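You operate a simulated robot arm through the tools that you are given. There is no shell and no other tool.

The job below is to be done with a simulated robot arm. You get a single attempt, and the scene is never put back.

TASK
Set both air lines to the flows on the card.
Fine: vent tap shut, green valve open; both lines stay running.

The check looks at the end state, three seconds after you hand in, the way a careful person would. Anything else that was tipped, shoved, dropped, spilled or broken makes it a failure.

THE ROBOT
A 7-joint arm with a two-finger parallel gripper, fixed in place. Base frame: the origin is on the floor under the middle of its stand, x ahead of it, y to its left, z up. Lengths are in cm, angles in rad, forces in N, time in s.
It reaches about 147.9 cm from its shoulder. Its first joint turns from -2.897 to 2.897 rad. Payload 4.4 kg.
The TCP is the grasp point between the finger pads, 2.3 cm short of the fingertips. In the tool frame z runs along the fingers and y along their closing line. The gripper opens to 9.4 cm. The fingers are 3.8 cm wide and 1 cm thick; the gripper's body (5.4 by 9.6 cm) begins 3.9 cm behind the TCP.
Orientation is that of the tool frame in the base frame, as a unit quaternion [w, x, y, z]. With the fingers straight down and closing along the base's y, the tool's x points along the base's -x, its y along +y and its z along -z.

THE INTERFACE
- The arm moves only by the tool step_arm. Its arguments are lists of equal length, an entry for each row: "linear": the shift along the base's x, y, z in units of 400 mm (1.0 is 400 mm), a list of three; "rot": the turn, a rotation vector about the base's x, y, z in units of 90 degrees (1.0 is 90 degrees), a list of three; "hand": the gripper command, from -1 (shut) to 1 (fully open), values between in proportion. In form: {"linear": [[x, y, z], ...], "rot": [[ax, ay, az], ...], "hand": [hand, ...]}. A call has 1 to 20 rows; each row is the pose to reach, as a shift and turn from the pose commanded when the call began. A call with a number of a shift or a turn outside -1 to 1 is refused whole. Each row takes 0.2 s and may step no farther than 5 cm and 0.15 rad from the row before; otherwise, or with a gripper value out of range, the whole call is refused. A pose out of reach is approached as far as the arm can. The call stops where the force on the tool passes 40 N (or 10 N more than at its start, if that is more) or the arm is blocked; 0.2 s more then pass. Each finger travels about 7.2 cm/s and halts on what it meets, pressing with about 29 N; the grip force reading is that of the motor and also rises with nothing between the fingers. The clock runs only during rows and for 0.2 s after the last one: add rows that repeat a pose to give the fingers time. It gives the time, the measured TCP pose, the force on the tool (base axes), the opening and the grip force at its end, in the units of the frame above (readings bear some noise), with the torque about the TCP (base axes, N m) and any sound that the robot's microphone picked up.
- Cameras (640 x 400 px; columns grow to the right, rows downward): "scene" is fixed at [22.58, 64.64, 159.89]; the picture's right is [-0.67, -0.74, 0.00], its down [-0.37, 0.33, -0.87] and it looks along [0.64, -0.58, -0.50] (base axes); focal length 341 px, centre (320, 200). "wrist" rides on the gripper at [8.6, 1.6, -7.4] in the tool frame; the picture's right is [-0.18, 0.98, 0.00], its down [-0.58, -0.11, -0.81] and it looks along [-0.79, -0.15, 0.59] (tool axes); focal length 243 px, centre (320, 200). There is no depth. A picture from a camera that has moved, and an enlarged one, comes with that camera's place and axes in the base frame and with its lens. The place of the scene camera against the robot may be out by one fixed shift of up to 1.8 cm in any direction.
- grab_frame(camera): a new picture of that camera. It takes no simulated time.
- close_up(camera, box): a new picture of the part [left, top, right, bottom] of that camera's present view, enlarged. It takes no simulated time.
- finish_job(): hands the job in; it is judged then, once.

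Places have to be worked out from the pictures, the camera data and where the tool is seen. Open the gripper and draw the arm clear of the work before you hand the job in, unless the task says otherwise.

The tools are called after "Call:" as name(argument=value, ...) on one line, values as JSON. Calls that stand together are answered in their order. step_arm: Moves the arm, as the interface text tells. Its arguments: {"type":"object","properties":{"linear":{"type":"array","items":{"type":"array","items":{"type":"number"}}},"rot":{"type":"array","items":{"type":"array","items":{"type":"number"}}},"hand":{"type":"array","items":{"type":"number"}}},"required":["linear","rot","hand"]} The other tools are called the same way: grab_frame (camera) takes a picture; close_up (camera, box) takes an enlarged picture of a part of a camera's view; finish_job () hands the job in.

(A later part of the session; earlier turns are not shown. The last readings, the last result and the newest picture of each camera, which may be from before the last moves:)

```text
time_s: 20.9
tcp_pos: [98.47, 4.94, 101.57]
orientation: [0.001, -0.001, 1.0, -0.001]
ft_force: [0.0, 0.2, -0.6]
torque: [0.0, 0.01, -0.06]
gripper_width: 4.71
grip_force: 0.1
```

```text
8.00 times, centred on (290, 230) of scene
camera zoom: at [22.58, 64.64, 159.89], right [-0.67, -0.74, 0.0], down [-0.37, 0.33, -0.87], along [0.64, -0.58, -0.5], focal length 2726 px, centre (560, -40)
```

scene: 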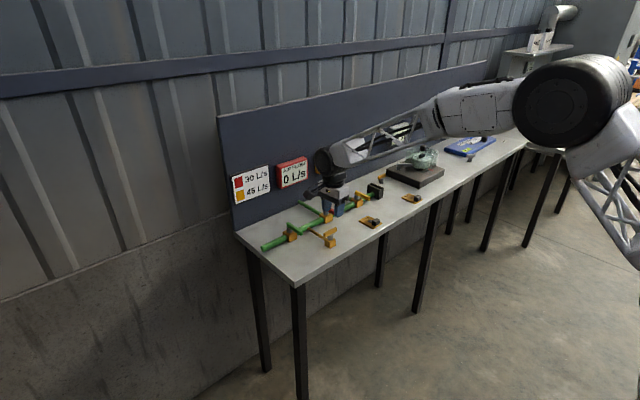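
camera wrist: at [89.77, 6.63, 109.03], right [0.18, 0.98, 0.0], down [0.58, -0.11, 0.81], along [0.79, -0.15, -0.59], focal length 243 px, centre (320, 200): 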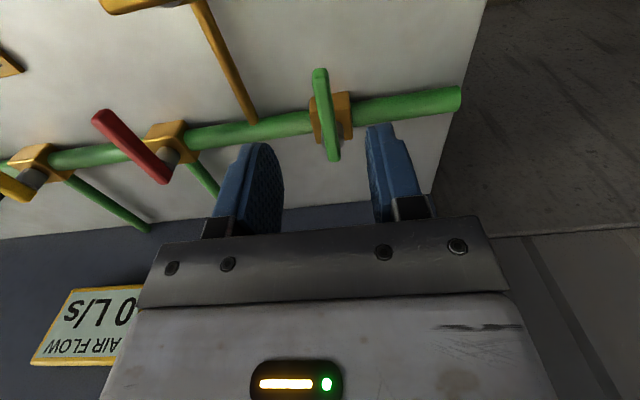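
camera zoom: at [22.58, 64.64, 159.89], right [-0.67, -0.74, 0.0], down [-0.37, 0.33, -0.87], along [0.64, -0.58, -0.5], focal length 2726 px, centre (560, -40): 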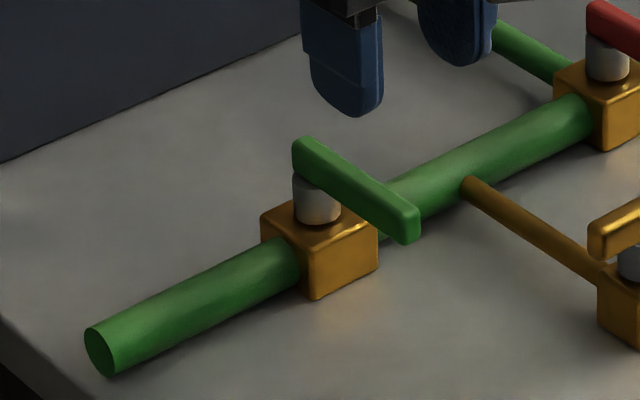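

Green lever runs x≈98.4→106.2 at y≈4.95, stem near x≈105. I'll descend with a loosely opened grip around its outer end (no stem or pipe directly below there).

Call:
step_arm(linear=[[0.03, 0, -0.1], [0.03, 0, -0.17], [0.03, 0, -0.2], [0.03, 0, -0.2325], [0.03, 0, -0.2325], [0.03, 0, -0.2325], [0.03, 0, -0.2325]], rot=[[0, 0, 0], [0, 0, 0], [0, 0, 0], [0, 0, 0], [0, 0, 0], [0, 0, 0], [0, 0, 0]], hand=[0, -0.1, -0.1, -0.1, -0.3, -0.5, -0.5])

Call:
close_up(camera="wrist", box=[220, 50, 420, 250])

Call:
close_up(camera="scene", box=[260, 195, 340, 255])

```text
time_s: 22.4
tcp_pos: [99.82, 4.92, 92.33]
orientation: [0.0, 0.0, 1.0, 0.0]
ft_force: [-0.4, 0.1, -0.2]
torque: [-0.01, 0.01, 0.01]
gripper_width: 2.33
grip_force: 0.0
```

```text
2.00 times, centred on (320, 150) of wrist
camera zoom: at [90.98, 6.57, 99.73], right [0.18, 0.98, 0.0], down [0.58, -0.11, 0.81], along [0.79, -0.15, -0.59], focal length 485 px, centre (320, 300)
```

zoom: 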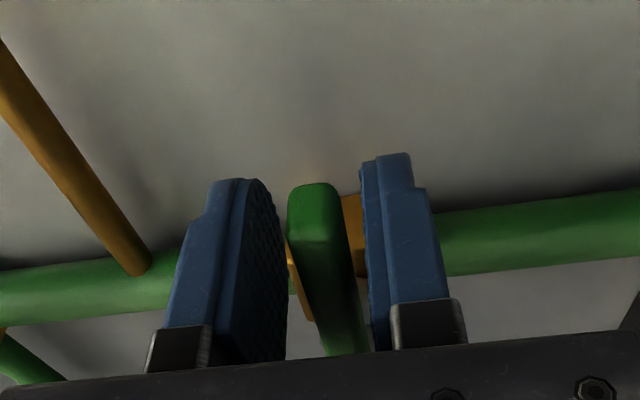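

```text
6.67 times, centred on (300, 225) of scene
camera zoom: at [22.58, 64.64, 159.89], right [-0.67, -0.74, 0.0], down [-0.37, 0.33, -0.87], along [0.64, -0.58, -0.5], focal length 2272 px, centre (453, 33)
```

zoom: 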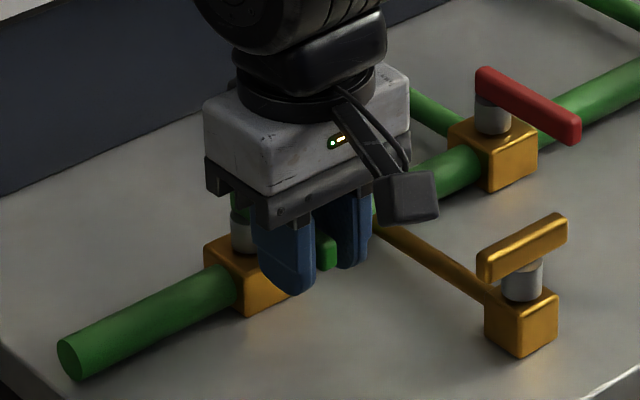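

The lever is centred between the fingers with tips just below it. I'll push its end gently toward +y (clockwise) to test direction.

Call:
step_arm(linear=[[0, 0.01, 0], [0, 0.018, 0], [0, 0.025, 0], [0, 0.03, 0]], rot=[[0, 0, 0], [0, 0, 0], [0, 0, -0.03], [0, 0, -0.06]], hand=[-0.5, -0.5, -0.5, -0.5])

Call:
close_up(camera="wrist", box=[220, 50, 420, 250])

```text
time_s: 23.4
tcp_pos: [99.72, 6.1, 92.18]
orientation: [0.001, 0.047, 0.999, 0.001]
ft_force: [8.2, -24.7, -0.2]
torque: [-0.05, -0.01, 0.52]
gripper_width: 3.41
grip_force: 12.2
```

```text
2.00 times, centred on (320, 150) of wrist
camera zoom: at [91.2, 8.55, 99.75], right [0.28, 0.96, 0.0], down [0.57, -0.16, 0.81], along [0.78, -0.22, -0.59], focal length 485 px, centre (320, 300)
```

zoom: 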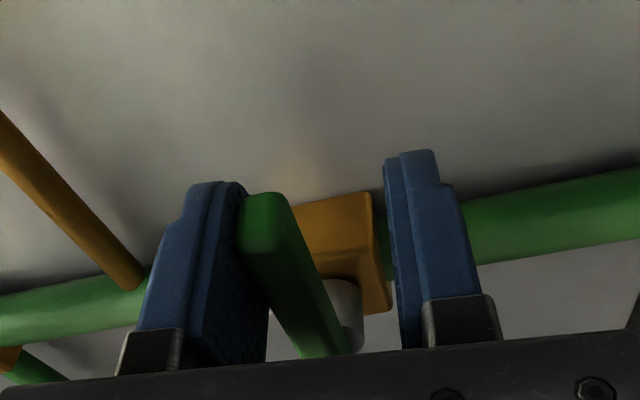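

Resisted at 25 N and pried the fingers open — that's the stop. I'll push the other way (−y, counter-clockwise).

Call:
step_arm(linear=[[0, -0.015, 0], [0, -0.03, 0], [0, -0.045, 0], [-0.001, -0.055, 0], [-0.001, -0.065, 0], [0, -0.075, 0]], rot=[[0, 0, 0.03], [0, 0, 0.06], [0, 0, 0.06], [0, 0, 0.12], [0, 0, 0.16], [0, 0, 0.2]], hand=[-0.5, -0.5, -0.5, -0.6, -0.6, -0.6])

Call:
close_up(camera="wrist", box=[220, 50, 420, 250])

```text
time_s: 24.9
tcp_pos: [99.61, 3.1, 92.14]
orientation: [0.0, -0.111, 0.994, 0.0]
ft_force: [-0.3, 3.1, 0.7]
torque: [0.05, 0.04, 0.03]
gripper_width: 1.99
grip_force: 1.1
```

```text
2.00 times, centred on (320, 150) of wrist
camera zoom: at [90.82, 2.86, 99.73], right [-0.04, 1.0, 0.0], down [0.59, 0.02, 0.81], along [0.81, 0.03, -0.59], focal length 485 px, centre (320, 300)
```

zoom: 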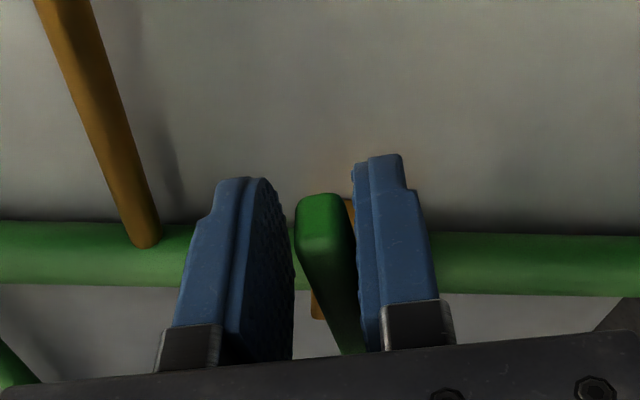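

The lever moves freely counter-clockwise (3 N). I'll follow the arc about the stem, rotating the gripper along.

Call:
step_arm(linear=[[0.0055, -0.0125, 0], [0.012, -0.0245, 0], [0.0198, -0.036, 0], [0.0288, -0.0465, 0], [0.0385, -0.056, 0], [0.0493, -0.0645, 0]], rot=[[0, 0, 0.088], [0, 0, 0.164], [0, 0, 0.234], [0, 0, 0.298], [0, 0, 0.368], [0, 0, 0.4316]], hand=[-0.55, -0.55, -0.55, -0.55, -0.55, -0.55])

Call:
close_up(camera="wrist", box=[220, 50, 420, 250])

Call:
close_up(camera="scene", box=[260, 195, 340, 255])

```text
time_s: 26.2
tcp_pos: [101.62, 0.55, 92.08]
orientation: [0.001, -0.435, 0.9, 0.0]
ft_force: [-1.5, 0.0, 0.0]
torque: [0.01, -0.02, 0.02]
gripper_width: 2.12
grip_force: 0.7
```

```text
2.00 times, centred on (320, 150) of wrist
camera zoom: at [94.94, -5.17, 99.68], right [-0.66, 0.76, 0.0], down [0.45, 0.39, 0.81], along [0.61, 0.53, -0.59], focal length 485 px, centre (320, 300)
```

zoom: 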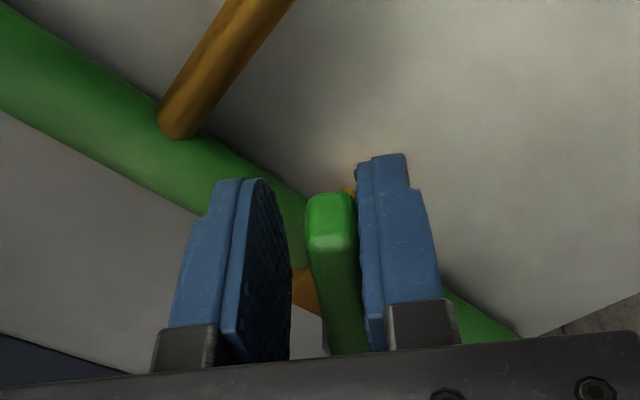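

```text
6.67 times, centred on (300, 225) of scene
camera zoom: at [22.58, 64.64, 159.89], right [-0.67, -0.74, 0.0], down [-0.37, 0.33, -0.87], along [0.64, -0.58, -0.5], focal length 2272 px, centre (453, 33)
```

zoom: 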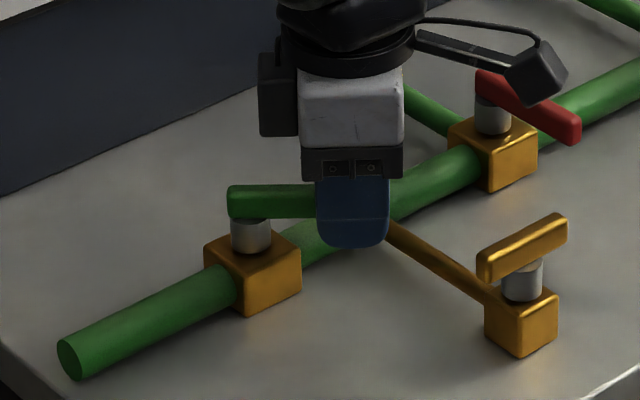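

Tracking well at ~52–55°. Continuing the arc toward parallel with the pipe.

Call:
step_arm(linear=[[0.0115, -0.0075, 0], [0.0238, -0.0138, 0], [0.0368, -0.0188, 0], [0.05, -0.0225, 0], [0.0635, -0.0248, 0], [0.0773, -0.0258, 0], [0.084, -0.0255, 0]], rot=[[0, 0, 0.0637], [0, 0, 0.127], [0, 0, 0.191], [0, 0, 0.2546], [0, 0, 0.318], [0, 0, 0.382], [0, 0, 0.42]], hand=[-0.55, -0.55, -0.55, -0.55, -0.55, -0.55, -0.55])

Call:
close_up(camera="scene", box=[240, 155, 360, 255])

Call:
grab_frame(camera="wrist")

```text
time_s: 27.9
tcp_pos: [104.98, -0.44, 92.15]
orientation: [0.0, -0.703, 0.711, 0.0]
ft_force: [0.0, 0.2, -0.6]
torque: [-0.03, -0.03, -0.02]
gripper_width: 2.14
grip_force: 0.2
```

```text
4.00 times, centred on (300, 205) of scene
camera zoom: at [22.58, 64.64, 159.89], right [-0.67, -0.74, 0.0], down [-0.37, 0.33, -0.87], along [0.64, -0.58, -0.5], focal length 1363 px, centre (400, 180)
```

zoom: 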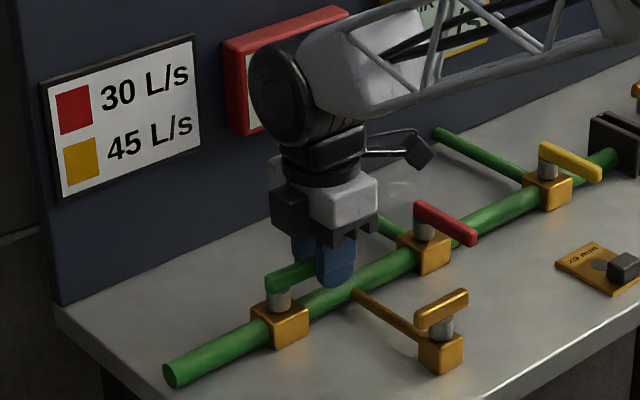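

```text
taken
camera wrist: at [103.26, -9.04, 99.71], right [-0.98, 0.2, 0.0], down [0.12, 0.58, 0.81], along [0.16, 0.79, -0.59], focal length 243 px, centre (320, 200)
```

wrist: 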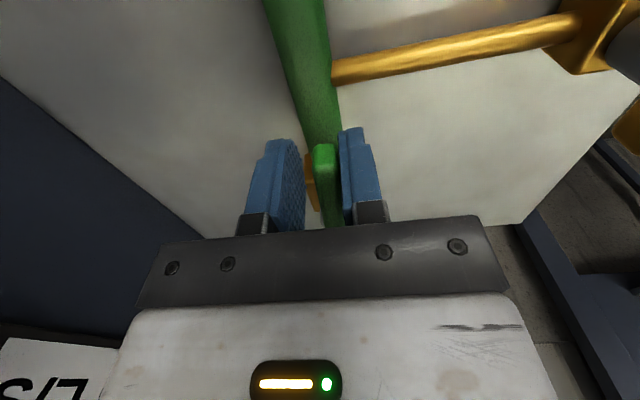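

Lever is nearly parallel to the pipe. I'll push gently toward +x to find the open stop.

Call:
step_arm(linear=[[0.005, 0, 0], [0.01, 0, 0], [0.014, 0, 0]], rot=[[0, 0, 0.005], [0, 0, 0.007], [0, 0, 0.007]], hand=[-0.55, -0.55, -0.55])

```text
time_s: 28.6
tcp_pos: [105.66, -0.46, 92.27]
orientation: [0.001, -0.706, 0.708, 0.001]
ft_force: [-4.6, -1.8, 0.0]
torque: [0.06, 0.02, 0.13]
gripper_width: 2.35
grip_force: 3.1
```

Call:
step_arm(linear=[[0.004, 0, 0], [0.008, 0, 0]], rot=[[0, 0, 0], [0, 0, 0]], hand=[-0.55, -0.55])

Call:
close_up(camera="wrist", box=[220, 50, 420, 250])

Call:
close_up(camera="scene", box=[260, 195, 340, 255])

```text
time_s: 29.2
tcp_pos: [105.81, -0.37, 92.21]
orientation: [0.0, -0.707, 0.707, 0.001]
ft_force: [-19.3, -2.8, 0.7]
torque: [0.05, 0.08, 0.4]
gripper_width: 2.9
grip_force: 8.6
```

```text
2.00 times, centred on (320, 150) of wrist
camera zoom: at [104.19, -9.07, 99.74], right [-0.98, 0.19, 0.0], down [0.11, 0.58, 0.81], along [0.15, 0.79, -0.59], focal length 485 px, centre (320, 300)
```

zoom: 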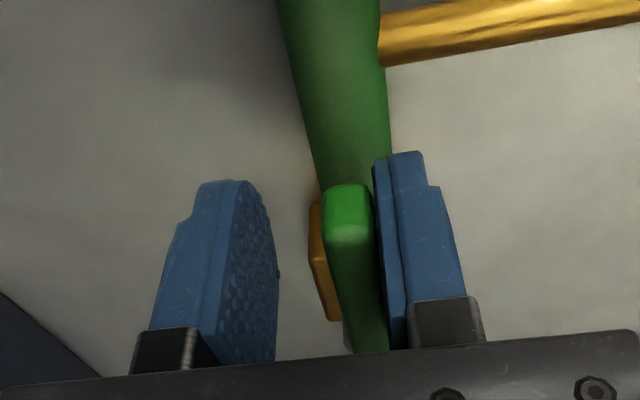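

```text
6.67 times, centred on (300, 225) of scene
camera zoom: at [22.58, 64.64, 159.89], right [-0.67, -0.74, 0.0], down [-0.37, 0.33, -0.87], along [0.64, -0.58, -0.5], focal length 2272 px, centre (453, 33)
```

zoom: 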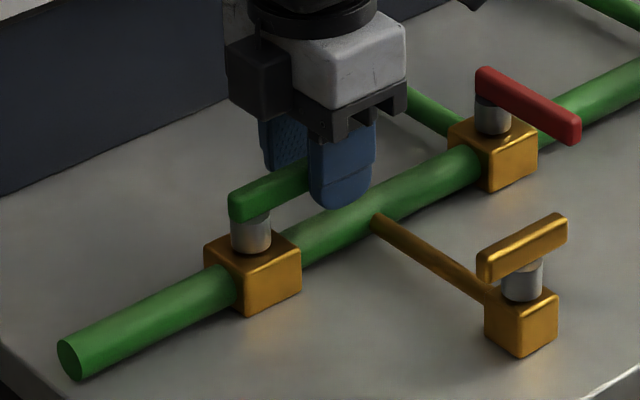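

The green lever is at its open stop (19 N, parallel with pipe). Backing off, rising, and rotating back while moving away to read the meters.

Call:
step_arm(linear=[[-0.012, 0, 0], [-0.012, 0, 0.06], [-0.012, 0, 0.16], [-0.03, -0.02, 0.24], [-0.06, -0.06, 0.24], [-0.1, -0.1, 0.24], [-0.14, -0.14, 0.24], [-0.18, -0.18, 0.24], [-0.22, -0.22, 0.24], [-0.26, -0.26, 0.24], [-0.3, -0.3, 0.24], [-0.34, -0.34, 0.24], [-0.38, -0.38, 0.24], [-0.42, -0.42, 0.24]], rot=[[0, 0, 0], [0, 0, 0], [0, 0, 0], [0, 0, -0.09], [0, 0, -0.18], [0, 0, -0.27], [0, 0, -0.36], [0, 0, -0.45], [0, 0, -0.54], [0, 0, -0.63], [0, 0, -0.72], [0, 0, -0.81], [0, 0, -0.9], [0, 0, -0.99]], hand=[-0.3, -0.3, -0.3, -0.3, -0.3, -0.3, -0.3, -0.3, -0.3, -0.3, -0.3, -0.3, -0.3, -0.3])

Call:
grab_frame(camera="scene")

Call:
close_up(camera="scene", box=[225, 130, 385, 260])

```text
time_s: 32.2
tcp_pos: [89.1, -17.4, 101.87]
orientation: [0.001, -0.006, 1.0, 0.0]
ft_force: [0.2, -1.0, 0.1]
torque: [0.03, 0.03, 0.0]
gripper_width: 3.31
grip_force: 0.1
```

```text
taken
```

scene: 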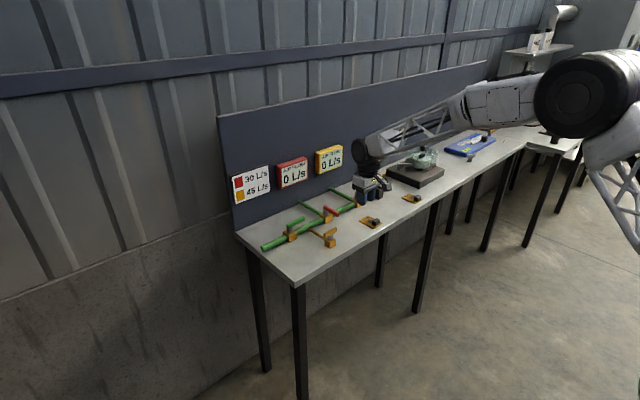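

```text
3.08 times, centred on (305, 195) of scene
camera zoom: at [22.58, 64.64, 159.89], right [-0.67, -0.74, 0.0], down [-0.37, 0.33, -0.87], along [0.64, -0.58, -0.5], focal length 1048 px, centre (366, 215)
```

zoom: 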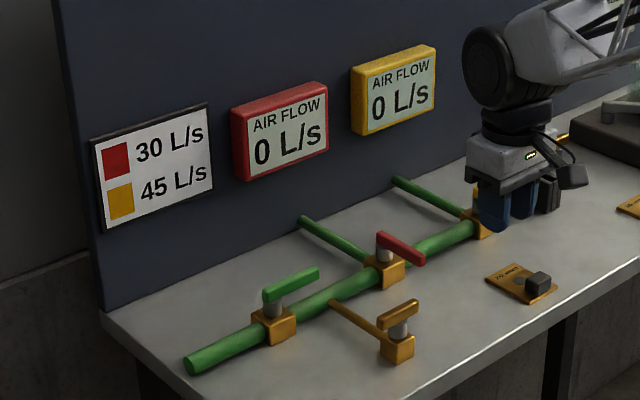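

Both meters still read 0 with green open and vent shut, so red and yellow valves need opening (or the slot needs a plate). I'll go over the red lever's end now and check its position.

Call:
step_arm(linear=[[0.09, 0.035, 0], [0.18, 0.07, 0], [0.27, 0.106, 0], [0.27, 0.106, 0]], rot=[[0, 0, -0.006], [0, 0, -0.006], [0, 0, -0.006], [0, 0, -0.006]], hand=[-0.1, 0, 0, 0])

Call:
grab_frame(camera="wrist")

Call:
close_up(camera="wrist", box=[270, 50, 400, 180])

```text
time_s: 33.2
tcp_pos: [100.02, -13.11, 101.78]
orientation: [0.001, -0.002, 1.0, -0.001]
ft_force: [0.0, 1.0, 0.2]
torque: [0.01, -0.01, -0.01]
gripper_width: 4.7
grip_force: 0.1
```

```text
taken
camera wrist: at [91.28, -11.44, 109.32], right [0.18, 0.98, 0.0], down [0.58, -0.11, 0.81], along [0.79, -0.14, -0.59], focal length 243 px, centre (320, 200)
```

wrist: 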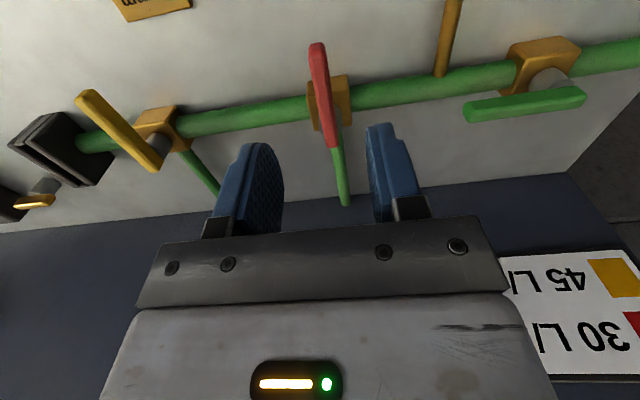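

```text
3.08 times, centred on (335, 115) of wrist
camera zoom: at [91.28, -11.44, 109.32], right [0.18, 0.98, 0.0], down [0.58, -0.11, 0.81], along [0.79, -0.14, -0.59], focal length 746 px, centre (274, 462)
```

zoom: 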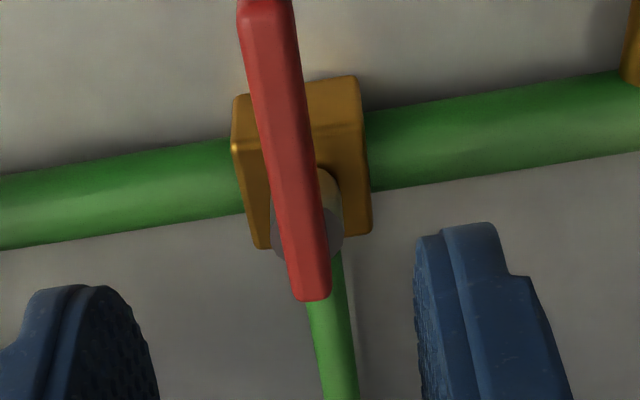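

Red lever: x≈98.8→106.2 at y≈−12.95, same geometry as green. Descending to straddle its outer end.

Call:
step_arm(linear=[[-0.005, 0.004, -0.1], [-0.005, 0.004, -0.18], [-0.005, 0.004, -0.24], [-0.005, 0.004, -0.24], [-0.005, 0.004, -0.24], [-0.005, 0.004, -0.24]], rot=[[0, 0, 0], [0, 0, 0], [0, 0, 0], [0, 0, 0], [0, 0, 0], [0, 0, 0]], hand=[-0.1, -0.1, -0.1, -0.4, -0.6, -0.6])

Call:
close_up(camera="wrist", box=[220, 50, 420, 250])

Call:
grab_frame(camera="scene")

```text
time_s: 34.6
tcp_pos: [99.81, -12.91, 92.19]
orientation: [0.001, -0.003, 1.0, 0.0]
ft_force: [-0.1, 0.6, 0.1]
torque: [0.01, 0.02, 0.02]
gripper_width: 1.86
grip_force: 0.1
```

```text
2.00 times, centred on (320, 150) of wrist
camera zoom: at [91.06, -11.23, 99.72], right [0.18, 0.98, 0.0], down [0.58, -0.11, 0.81], along [0.79, -0.14, -0.59], focal length 485 px, centre (320, 300)
```

zoom: 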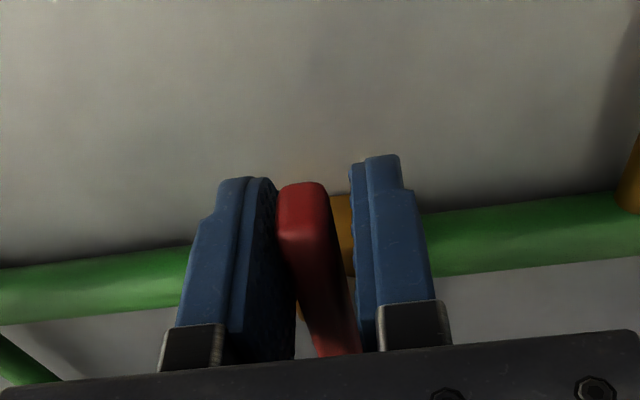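

```text
taken
```

scene: 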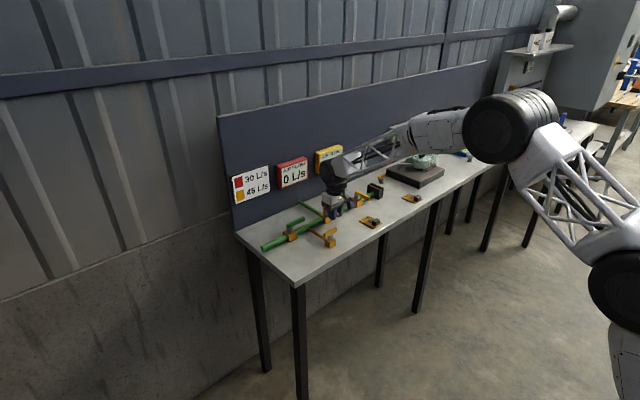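

Red meter is visible from this pose. I'll push the red lever counter-clockwise about 15° and watch the meter.

Call:
step_arm(linear=[[-0.0025, -0.0138, 0], [-0.0013, -0.0275, 0], [0.0008, -0.04, 0], [0.0008, -0.04, 0]], rot=[[0, 0, 0.055], [0, 0, 0.115], [0, 0, 0.175], [0, 0, 0.175]], hand=[-0.6, -0.6, -0.6, -0.6])

Call:
close_up(camera="scene", box=[225, 130, 385, 260])

Call:
close_up(camera="wrist", box=[220, 50, 420, 250])

```text
time_s: 35.6
tcp_pos: [99.88, -14.38, 92.18]
orientation: [0.001, -0.14, 0.99, 0.0]
ft_force: [0.6, 0.6, 0.1]
torque: [-0.04, -0.04, -0.01]
gripper_width: 1.89
grip_force: 0.1
```

```text
3.08 times, centred on (305, 195) of scene
camera zoom: at [22.58, 64.64, 159.89], right [-0.67, -0.74, 0.0], down [-0.37, 0.33, -0.87], along [0.64, -0.58, -0.5], focal length 1048 px, centre (366, 215)
```

zoom: 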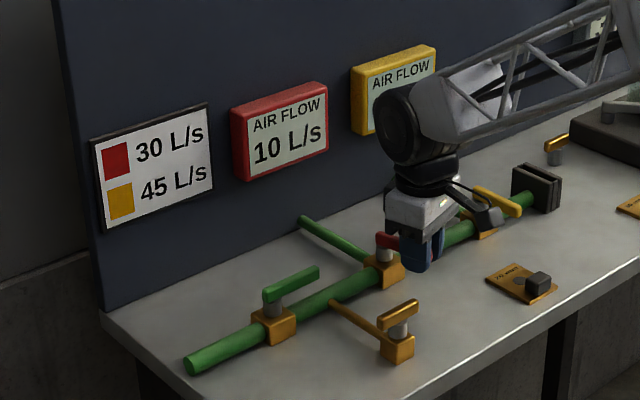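

```text
2.00 times, centred on (320, 150) of wrist
camera zoom: at [90.96, -15.24, 99.75], right [-0.1, 1.0, 0.0], down [0.59, 0.06, 0.81], along [0.8, 0.08, -0.59], focal length 485 px, centre (320, 300)
```

zoom: 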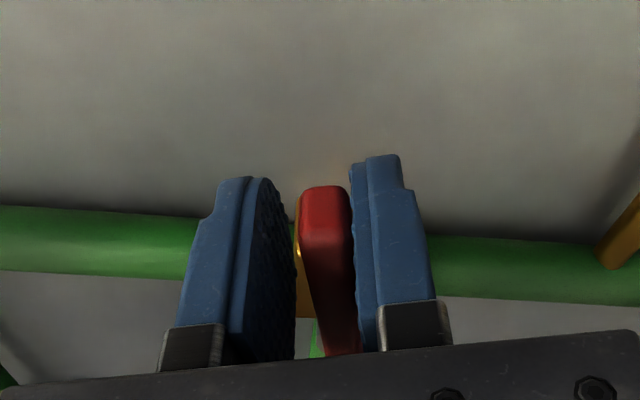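

Red now flows at 10 L/s — so this works without touching the slot. Continuing to turn the red lever.

Call:
step_arm(linear=[[0.0023, -0.013, 0], [0.0078, -0.0255, 0], [0.013, -0.0348, 0], [0.013, -0.0348, 0]], rot=[[0, 0, 0.0637], [0, 0, 0.127], [0, 0, 0.178], [0, 0, 0.178]], hand=[-0.6, -0.6, -0.6, -0.6])

Call:
close_up(camera="scene", box=[225, 130, 385, 260])

Call:
close_up(camera="wrist", box=[220, 50, 420, 250])

```text
time_s: 36.6
tcp_pos: [100.39, -15.89, 92.22]
orientation: [0.0, -0.276, 0.961, 0.0]
ft_force: [0.0, 0.4, 0.2]
torque: [0.03, 0.03, -0.01]
gripper_width: 1.9
grip_force: 0.1
```

```text
3.08 times, centred on (305, 195) of scene
camera zoom: at [22.58, 64.64, 159.89], right [-0.67, -0.74, 0.0], down [-0.37, 0.33, -0.87], along [0.64, -0.58, -0.5], focal length 1048 px, centre (366, 215)
```

zoom: 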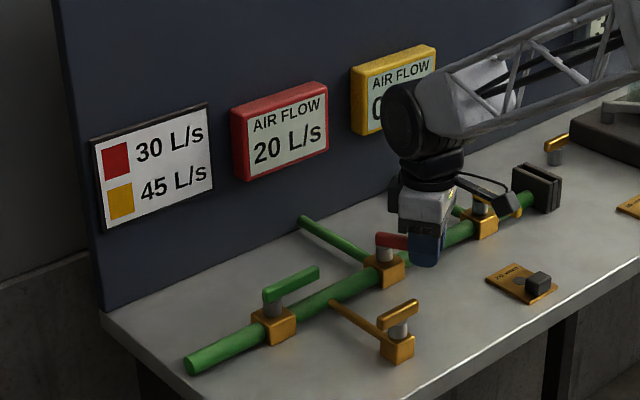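

```text
2.00 times, centred on (320, 150) of wrist
camera zoom: at [92.04, -19.04, 99.74], right [-0.37, 0.93, 0.0], down [0.55, 0.22, 0.81], along [0.75, 0.3, -0.59], focal length 485 px, centre (320, 300)
```

zoom: 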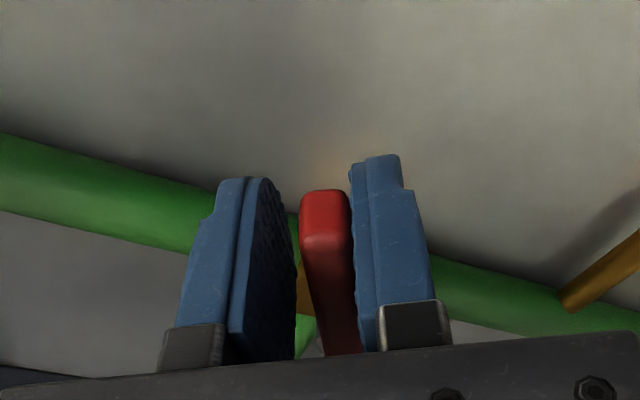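

20 L/s now (≈10 per 16°). Advancing another ~16°.

Call:
step_arm(linear=[[0.009, -0.0105, 0], [0.0178, -0.0208, 0], [0.0258, -0.028, 0], [0.0258, -0.028, 0]], rot=[[0, 0, 0.0637], [0, 0, 0.127], [0, 0, 0.178], [0, 0, 0.178]], hand=[-0.6, -0.6, -0.6, -0.6])

Call:
close_up(camera="scene", box=[225, 130, 385, 260])

Call:
close_up(camera="wrist", box=[220, 50, 420, 250])

```text
time_s: 37.6
tcp_pos: [101.34, -16.98, 92.35]
orientation: [0.0, -0.409, 0.913, -0.001]
ft_force: [0.2, 0.5, -0.1]
torque: [-0.02, 0.01, 0.0]
gripper_width: 1.88
grip_force: 0.6
```

```text
3.08 times, centred on (305, 195) of scene
camera zoom: at [22.58, 64.64, 159.89], right [-0.67, -0.74, 0.0], down [-0.37, 0.33, -0.87], along [0.64, -0.58, -0.5], focal length 1048 px, centre (366, 215)
```

zoom: 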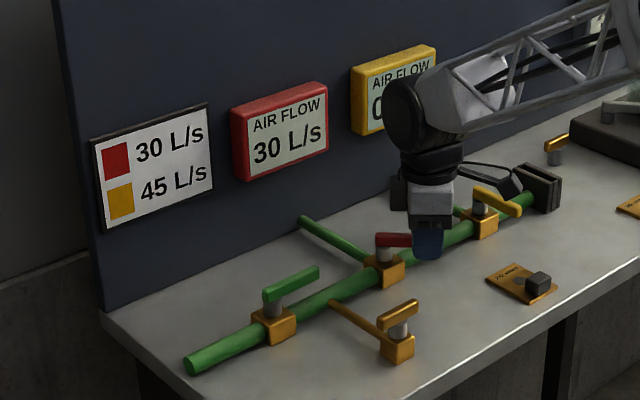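

```text
2.00 times, centred on (320, 150) of wrist
camera zoom: at [94.3, -22.26, 99.81], right [-0.61, 0.79, 0.0], down [0.47, 0.36, 0.81], along [0.64, 0.49, -0.59], focal length 485 px, centre (320, 300)
```

zoom: 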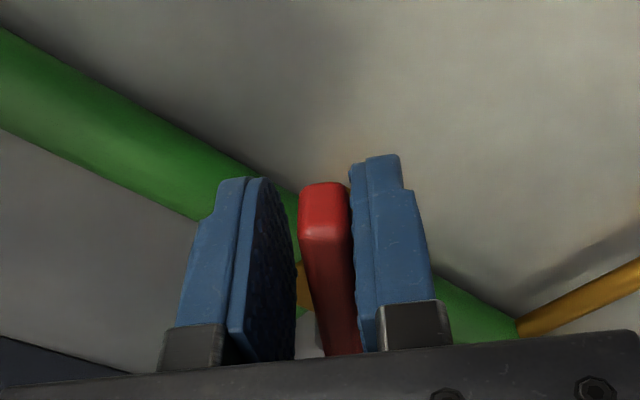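

Red reads 30. Releasing and lifting clear, then moving over to the yellow lever.

Call:
step_arm(linear=[[0, 0, 0], [0, 0, 0], [0, 0, 0.06], [0, 0, 0.15], [0, 0, 0.24], [-0.005, -0.05, 0.24], [-0.01, -0.1, 0.24], [-0.015, -0.15, 0.24], [-0.02, -0.2, 0.24], [-0.025, -0.25, 0.24], [-0.03, -0.3, 0.24], [-0.0385, -0.35, 0.24], [-0.0385, -0.35, 0.24]], rot=[[0, 0, 0], [0, 0, 0], [0, 0, 0], [0, 0, 0], [0, 0, 0], [0, 0, -0.08], [0, 0, -0.16], [0, 0, -0.24], [0, 0, -0.32], [0, 0, -0.4], [0, 0, -0.48], [0, 0, -0.537], [0, 0, -0.537]], hand=[-0.3, -0.3, -0.3, -0.3, -0.3, -0.1, 0, 0, 0, 0, 0, 0, 0])

Call:
grab_frame(camera="wrist")

Call:
close_up(camera="wrist", box=[270, 50, 400, 180])

Call:
close_up(camera="scene", box=[225, 130, 385, 260])

```text
time_s: 40.5
tcp_pos: [99.77, -30.99, 101.77]
orientation: [0.0, 0.003, 1.0, -0.001]
ft_force: [0.7, -0.2, 0.1]
torque: [0.0, -0.01, -0.03]
gripper_width: 4.7
grip_force: 0.1
```

```text
taken
camera wrist: at [91.05, -29.28, 109.31], right [0.19, 0.98, 0.0], down [0.58, -0.11, 0.81], along [0.79, -0.15, -0.59], focal length 243 px, centre (320, 200)
```

wrist: 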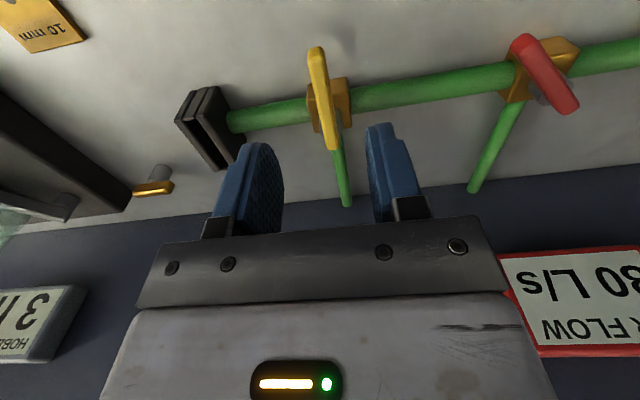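

```text
3.08 times, centred on (335, 115) of wrist
camera zoom: at [91.05, -29.28, 109.31], right [0.19, 0.98, 0.0], down [0.58, -0.11, 0.81], along [0.79, -0.15, -0.59], focal length 746 px, centre (274, 462)
```

zoom: 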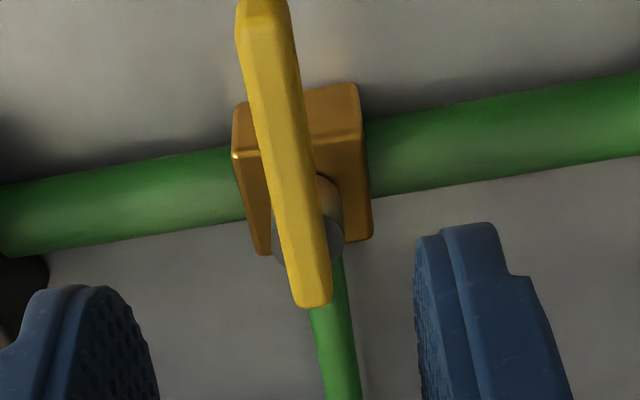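

```text
3.08 times, centred on (305, 195) of scene
camera zoom: at [22.58, 64.64, 159.89], right [-0.67, -0.74, 0.0], down [-0.37, 0.33, -0.87], along [0.64, -0.58, -0.5], focal length 1048 px, centre (366, 215)
```

zoom: 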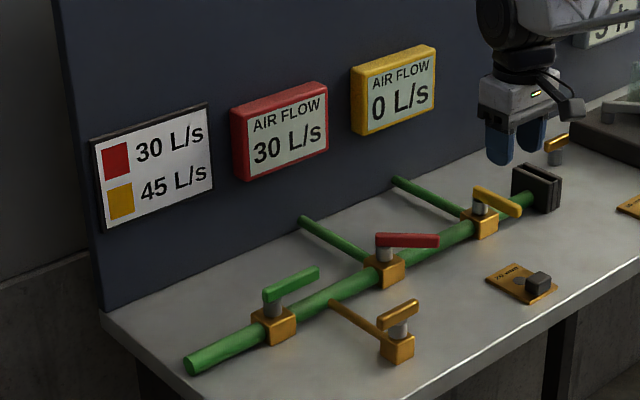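

Red still holds 30. The yellow lever sits at y≈−30.85 with the same geometry. Descending to straddle it.

Call:
step_arm(linear=[[0, 0.003, -0.1], [0, 0.003, -0.18], [0, 0.003, -0.24], [0, 0.003, -0.24], [0, 0.003, -0.24], [0, 0.003, -0.24]], rot=[[0, 0, 0], [0, 0, 0], [0, 0, 0], [0, 0, 0], [0, 0, 0], [0, 0, 0]], hand=[-0.1, -0.1, -0.1, -0.4, -0.6, -0.6])

Call:
close_up(camera="wrist", box=[220, 50, 420, 250])

Call:
close_up(camera="scene", box=[225, 130, 385, 260])

```text
time_s: 41.9
tcp_pos: [99.65, -30.81, 92.27]
orientation: [0.001, 0.003, 1.0, -0.001]
ft_force: [0.0, 0.1, 0.5]
torque: [-0.01, -0.03, 0.0]
gripper_width: 1.86
grip_force: 0.1
```

```text
2.00 times, centred on (320, 150) of wrist
camera zoom: at [90.96, -29.13, 99.73], right [0.19, 0.98, 0.0], down [0.58, -0.11, 0.81], along [0.79, -0.15, -0.59], focal length 485 px, centre (320, 300)
```

zoom: 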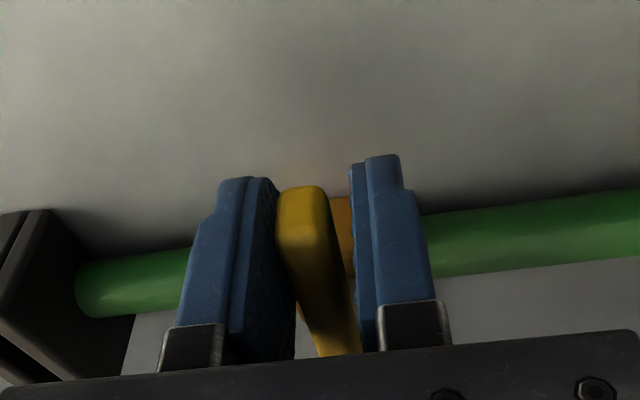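

```text
3.08 times, centred on (305, 195) of scene
camera zoom: at [22.58, 64.64, 159.89], right [-0.67, -0.74, 0.0], down [-0.37, 0.33, -0.87], along [0.64, -0.58, -0.5], focal length 1048 px, centre (366, 215)
```

zoom: 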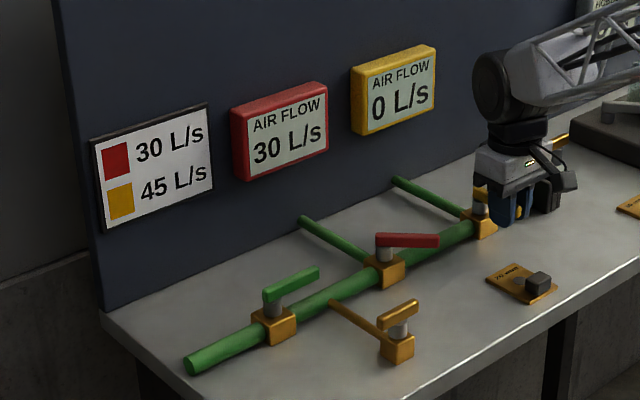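

Both meters are visible from here. Turning yellow counter-clockwise in stages.

Call:
step_arm(linear=[[-0.0005, -0.0145, 0], [0.0015, -0.0278, 0], [0.0048, -0.041, 0], [0.0095, -0.0535, 0], [0.0153, -0.0658, 0], [0.0153, -0.0658, 0]], rot=[[0, 0, 0.0573], [0, 0, 0.1146], [0, 0, 0.178], [0, 0, 0.242], [0, 0, 0.3056], [0, 0, 0.3056]], hand=[-0.6, -0.6, -0.6, -0.6, -0.6, -0.6])

Call:
close_up(camera="scene", box=[225, 130, 385, 260])

Call:
close_up(camera="wrist", box=[220, 50, 420, 250])

```text
time_s: 43.2
tcp_pos: [100.37, -33.57, 92.24]
orientation: [0.002, -0.236, 0.972, 0.0]
ft_force: [-0.5, 0.2, -0.6]
torque: [0.02, -0.01, 0.01]
gripper_width: 1.91
grip_force: 0.5
```

```text
3.08 times, centred on (305, 195) of scene
camera zoom: at [22.58, 64.64, 159.89], right [-0.67, -0.74, 0.0], down [-0.37, 0.33, -0.87], along [0.64, -0.58, -0.5], focal length 1048 px, centre (366, 215)
```

zoom: 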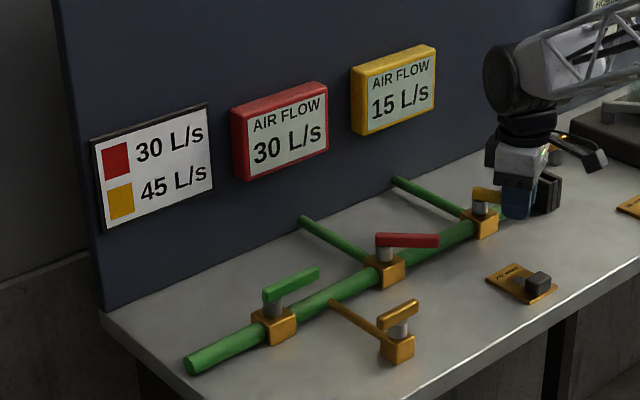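

```text
2.00 times, centred on (320, 150) of wrist
camera zoom: at [91.86, -35.96, 99.74], right [-0.29, 0.96, 0.0], down [0.56, 0.17, 0.81], along [0.77, 0.23, -0.59], focal length 485 px, centre (320, 300)
```

zoom: 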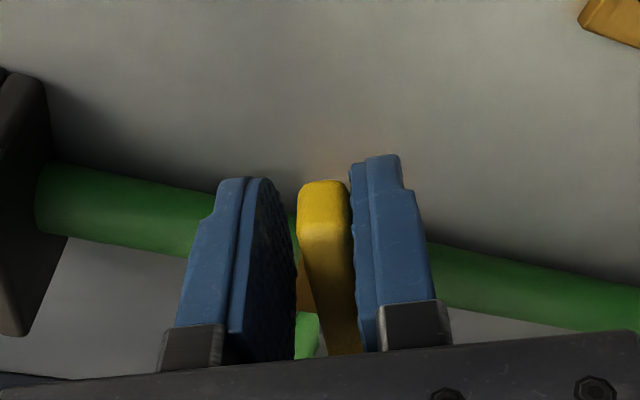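

Yellow 15, red still 30 — apparently not coupled so far. Continuing yellow.

Call:
step_arm(linear=[[0.0068, -0.0115, 0], [0.0153, -0.022, 0], [0.0248, -0.0315, 0], [0.035, -0.0403, 0], [0.0428, -0.0455, 0], [0.0428, -0.0455, 0]], rot=[[0, 0, 0.0637], [0, 0, 0.127], [0, 0, 0.191], [0, 0, 0.2546], [0, 0, 0.299], [0, 0, 0.299]], hand=[-0.6, -0.6, -0.6, -0.6, -0.6, -0.6])

Call:
close_up(camera="scene", box=[225, 130, 385, 260])

Call:
close_up(camera="wrist", box=[220, 50, 420, 250])

```text
time_s: 44.6
tcp_pos: [102.05, -35.21, 92.24]
orientation: [0.001, -0.456, 0.89, 0.0]
ft_force: [0.1, 0.0, -0.6]
torque: [0.02, -0.06, 0.05]
gripper_width: 1.88
grip_force: 0.1
```

```text
3.08 times, centred on (305, 195) of scene
camera zoom: at [22.58, 64.64, 159.89], right [-0.67, -0.74, 0.0], down [-0.37, 0.33, -0.87], along [0.64, -0.58, -0.5], focal length 1048 px, centre (366, 215)
```

zoom: 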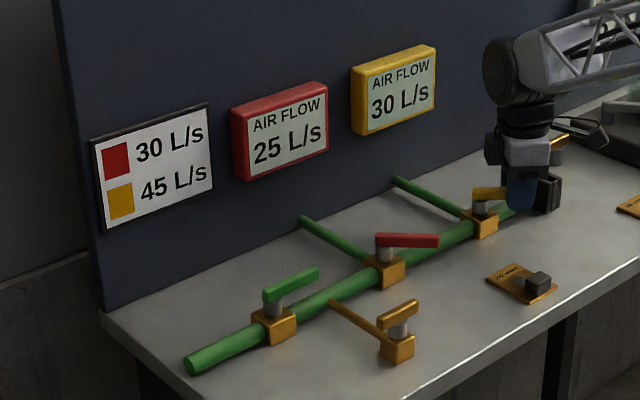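

```text
2.00 times, centred on (320, 150) of wrist
camera zoom: at [95.63, -41.29, 99.76], right [-0.69, 0.72, 0.0], down [0.43, 0.41, 0.81], along [0.59, 0.56, -0.59], focal length 485 px, centre (320, 300)
```

zoom: 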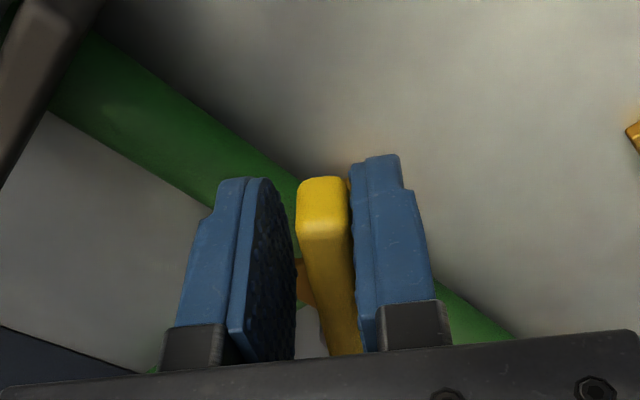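

Now red dropped to 25 with yellow at 30 (display in 5 L/s steps), so the lines share supply. I'll keep opening yellow to learn the coupling.

Call:
step_arm(linear=[[0.0105, -0.0055, 0], [0.022, -0.012, 0], [0.034, -0.017, 0], [0.034, -0.017, 0], [0.034, -0.017, 0], [0.034, -0.017, 0]], rot=[[0, 0, 0.0637], [0, 0, 0.127], [0, 0, 0.191], [0, 0, 0.191], [0, 0, 0.191], [0, 0, 0.191]], hand=[-0.6, -0.6, -0.6, -0.6, -0.6, -0.6])

Call:
close_up(camera="scene", box=[225, 130, 385, 260])

Call:
close_up(camera="wrist", box=[220, 50, 420, 250])

```text
time_s: 46.0
tcp_pos: [103.37, -36.04, 92.3]
orientation: [0.001, -0.584, 0.811, 0.001]
ft_force: [-0.3, -0.1, 0.2]
torque: [-0.03, 0.0, 0.02]
gripper_width: 1.89
grip_force: 0.1
```

```text
3.08 times, centred on (305, 195) of scene
camera zoom: at [22.58, 64.64, 159.89], right [-0.67, -0.74, 0.0], down [-0.37, 0.33, -0.87], along [0.64, -0.58, -0.5], focal length 1048 px, centre (366, 215)
```

zoom: 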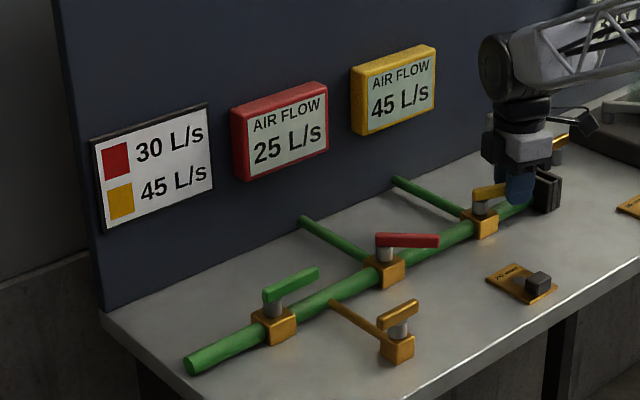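

```text
2.00 times, centred on (320, 150) of wrist
camera zoom: at [99.08, -43.62, 99.76], right [-0.87, 0.49, 0.0], down [0.29, 0.51, 0.81], along [0.39, 0.7, -0.59], focal length 485 px, centre (320, 300)
```

zoom: 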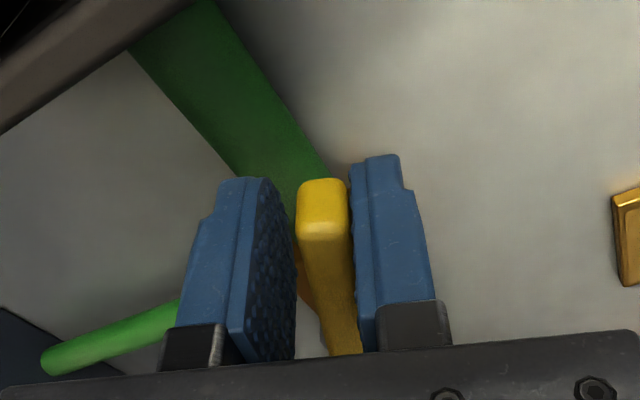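

Yellow reads 45, red 25. Red needs a bit more opening. Releasing yellow, lifting, and returning to the red lever at its present angle.

Call:
step_arm(linear=[[0, 0, 0], [0, 0, 0], [0, 0, 0.06], [0, 0, 0.15], [0, 0, 0.22], [-0.006, 0.06, 0.22], [-0.012, 0.14, 0.22], [-0.018, 0.22, 0.22], [-0.024, 0.3, 0.22], [-0.035, 0.38, 0.22], [-0.05, 0.4675, 0.22], [-0.05, 0.4675, 0.22]], rot=[[0, 0, 0], [0, 0, 0], [0, 0, 0], [0, 0, 0], [0, 0, 0], [0, 0, -0.04], [0, 0, -0.08], [0, 0, -0.12], [0, 0, -0.16], [0, 0, -0.2], [0, 0, -0.257], [0, 0, -0.257]], hand=[-0.3, -0.3, -0.3, -0.3, -0.3, -0.2, -0.2, -0.2, -0.2, -0.2, -0.2, -0.2])

Call:
grab_frame(camera="wrist")

Call:
close_up(camera="scene", box=[225, 130, 385, 260])

```text
time_s: 48.6
tcp_pos: [101.49, -17.19, 101.12]
orientation: [0.0, -0.409, 0.912, 0.001]
ft_force: [0.6, 0.3, -0.9]
torque: [0.0, 0.0, 0.01]
gripper_width: 3.75
grip_force: 0.2
```

```text
taken
camera wrist: at [94.38, -22.47, 108.54], right [-0.61, 0.79, 0.0], down [0.47, 0.36, 0.81], along [0.64, 0.49, -0.59], focal length 243 px, centre (320, 200)
```

wrist: 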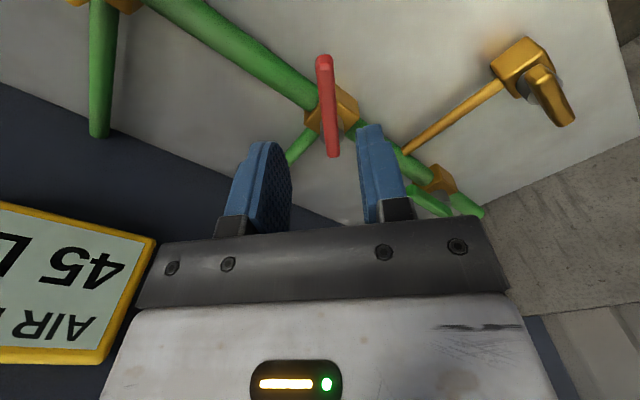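

```text
3.08 times, centred on (305, 195) of scene
camera zoom: at [22.58, 64.64, 159.89], right [-0.67, -0.74, 0.0], down [-0.37, 0.33, -0.87], along [0.64, -0.58, -0.5], focal length 1048 px, centre (366, 215)
```

zoom: 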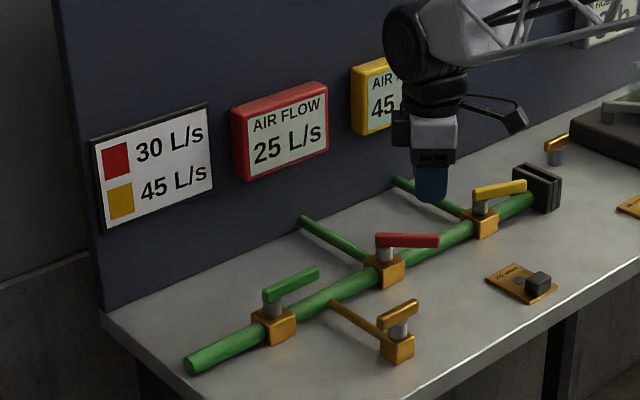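

Red lever visible at its angle beneath the gripper. Descending around it and narrowing the gap.

Call:
step_arm(linear=[[-0.004, 0.005, -0.1], [-0.004, 0.005, -0.18], [-0.004, 0.005, -0.22], [-0.004, 0.005, -0.22], [-0.004, 0.005, -0.22], [-0.004, 0.005, -0.22]], rot=[[0, 0, 0], [0, 0, 0], [0, 0, 0], [0, 0, 0], [0, 0, 0], [0, 0, 0]], hand=[-0.2, -0.2, -0.2, -0.4, -0.6, -0.6])

Call:
close_up(camera="wrist", box=[220, 50, 420, 250])

Call:
close_up(camera="scene", box=[225, 130, 385, 260])

```text
time_s: 50.0
tcp_pos: [101.24, -17.05, 92.26]
orientation: [0.001, -0.409, 0.913, 0.0]
ft_force: [1.0, -0.3, 0.5]
torque: [0.0, -0.01, 0.0]
gripper_width: 1.85
grip_force: 0.0
```

```text
2.00 times, centred on (320, 150) of wrist
camera zoom: at [94.23, -22.4, 99.77], right [-0.61, 0.79, 0.0], down [0.47, 0.36, 0.81], along [0.64, 0.49, -0.59], focal length 485 px, centre (320, 300)
```

zoom: 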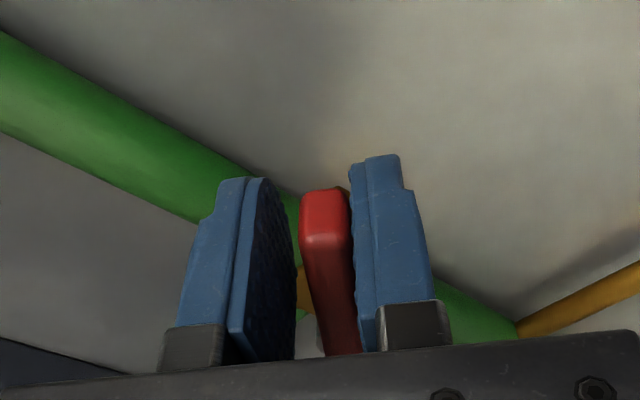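

```text
3.08 times, centred on (305, 195) of scene
camera zoom: at [22.58, 64.64, 159.89], right [-0.67, -0.74, 0.0], down [-0.37, 0.33, -0.87], along [0.64, -0.58, -0.5], focal length 1048 px, centre (366, 215)
```

zoom: 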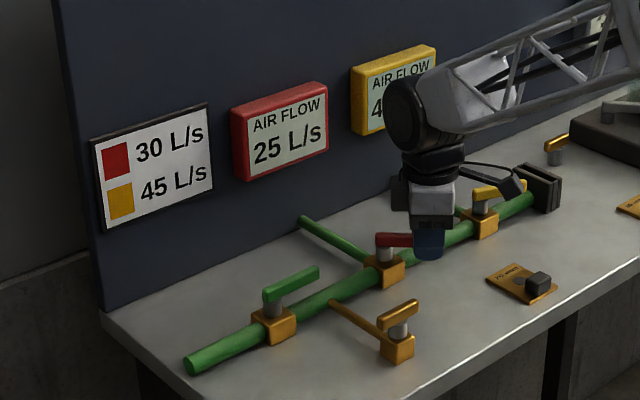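

Red lever is held loosely. Small step of ~3° more opening, then read.

Call:
step_arm(linear=[[0.0048, -0.0047, 0], [0.0048, -0.0047, 0], [0.0048, -0.0047, 0]], rot=[[0, 0, 0.0318], [0, 0, 0.0318], [0, 0, 0.0318]], hand=[-0.6, -0.6, -0.6])

Call:
close_up(camera="scene", box=[265, 135, 365, 200])

Call:
grab_frame(camera="wrist")

```text
time_s: 50.9
tcp_pos: [101.46, -17.28, 92.19]
orientation: [0.001, -0.432, 0.902, -0.001]
ft_force: [0.5, 0.3, -0.5]
torque: [-0.01, 0.02, 0.0]
gripper_width: 1.87
grip_force: 0.0
```

```text
6.15 times, centred on (315, 168) of scene
camera zoom: at [22.58, 64.64, 159.89], right [-0.67, -0.74, 0.0], down [-0.37, 0.33, -0.87], along [0.64, -0.58, -0.5], focal length 2097 px, centre (351, 400)
```

zoom: 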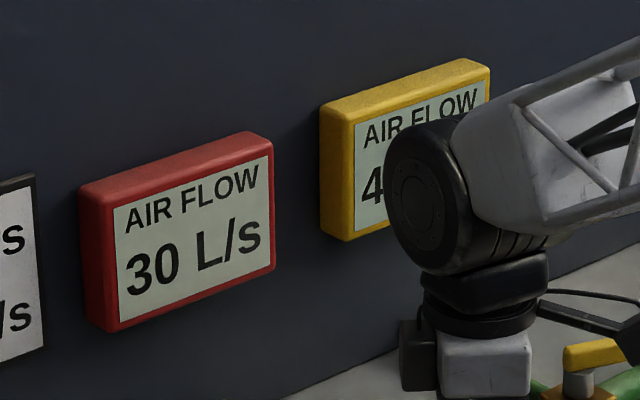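

```text
taken
camera wrist: at [94.7, -22.93, 99.76], right [-0.65, 0.76, 0.0], down [0.45, 0.38, 0.81], along [0.61, 0.52, -0.59], focal length 243 px, centre (320, 200)
```

wrist: 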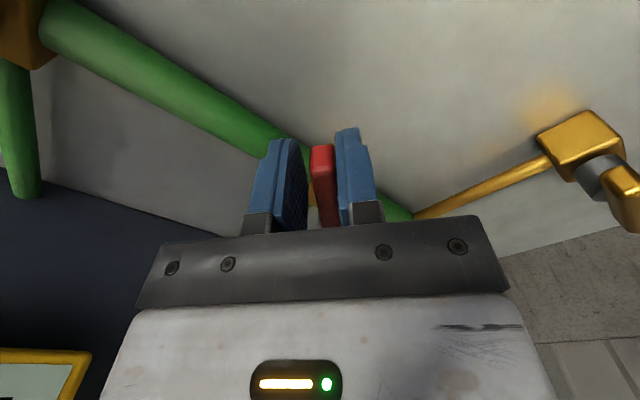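

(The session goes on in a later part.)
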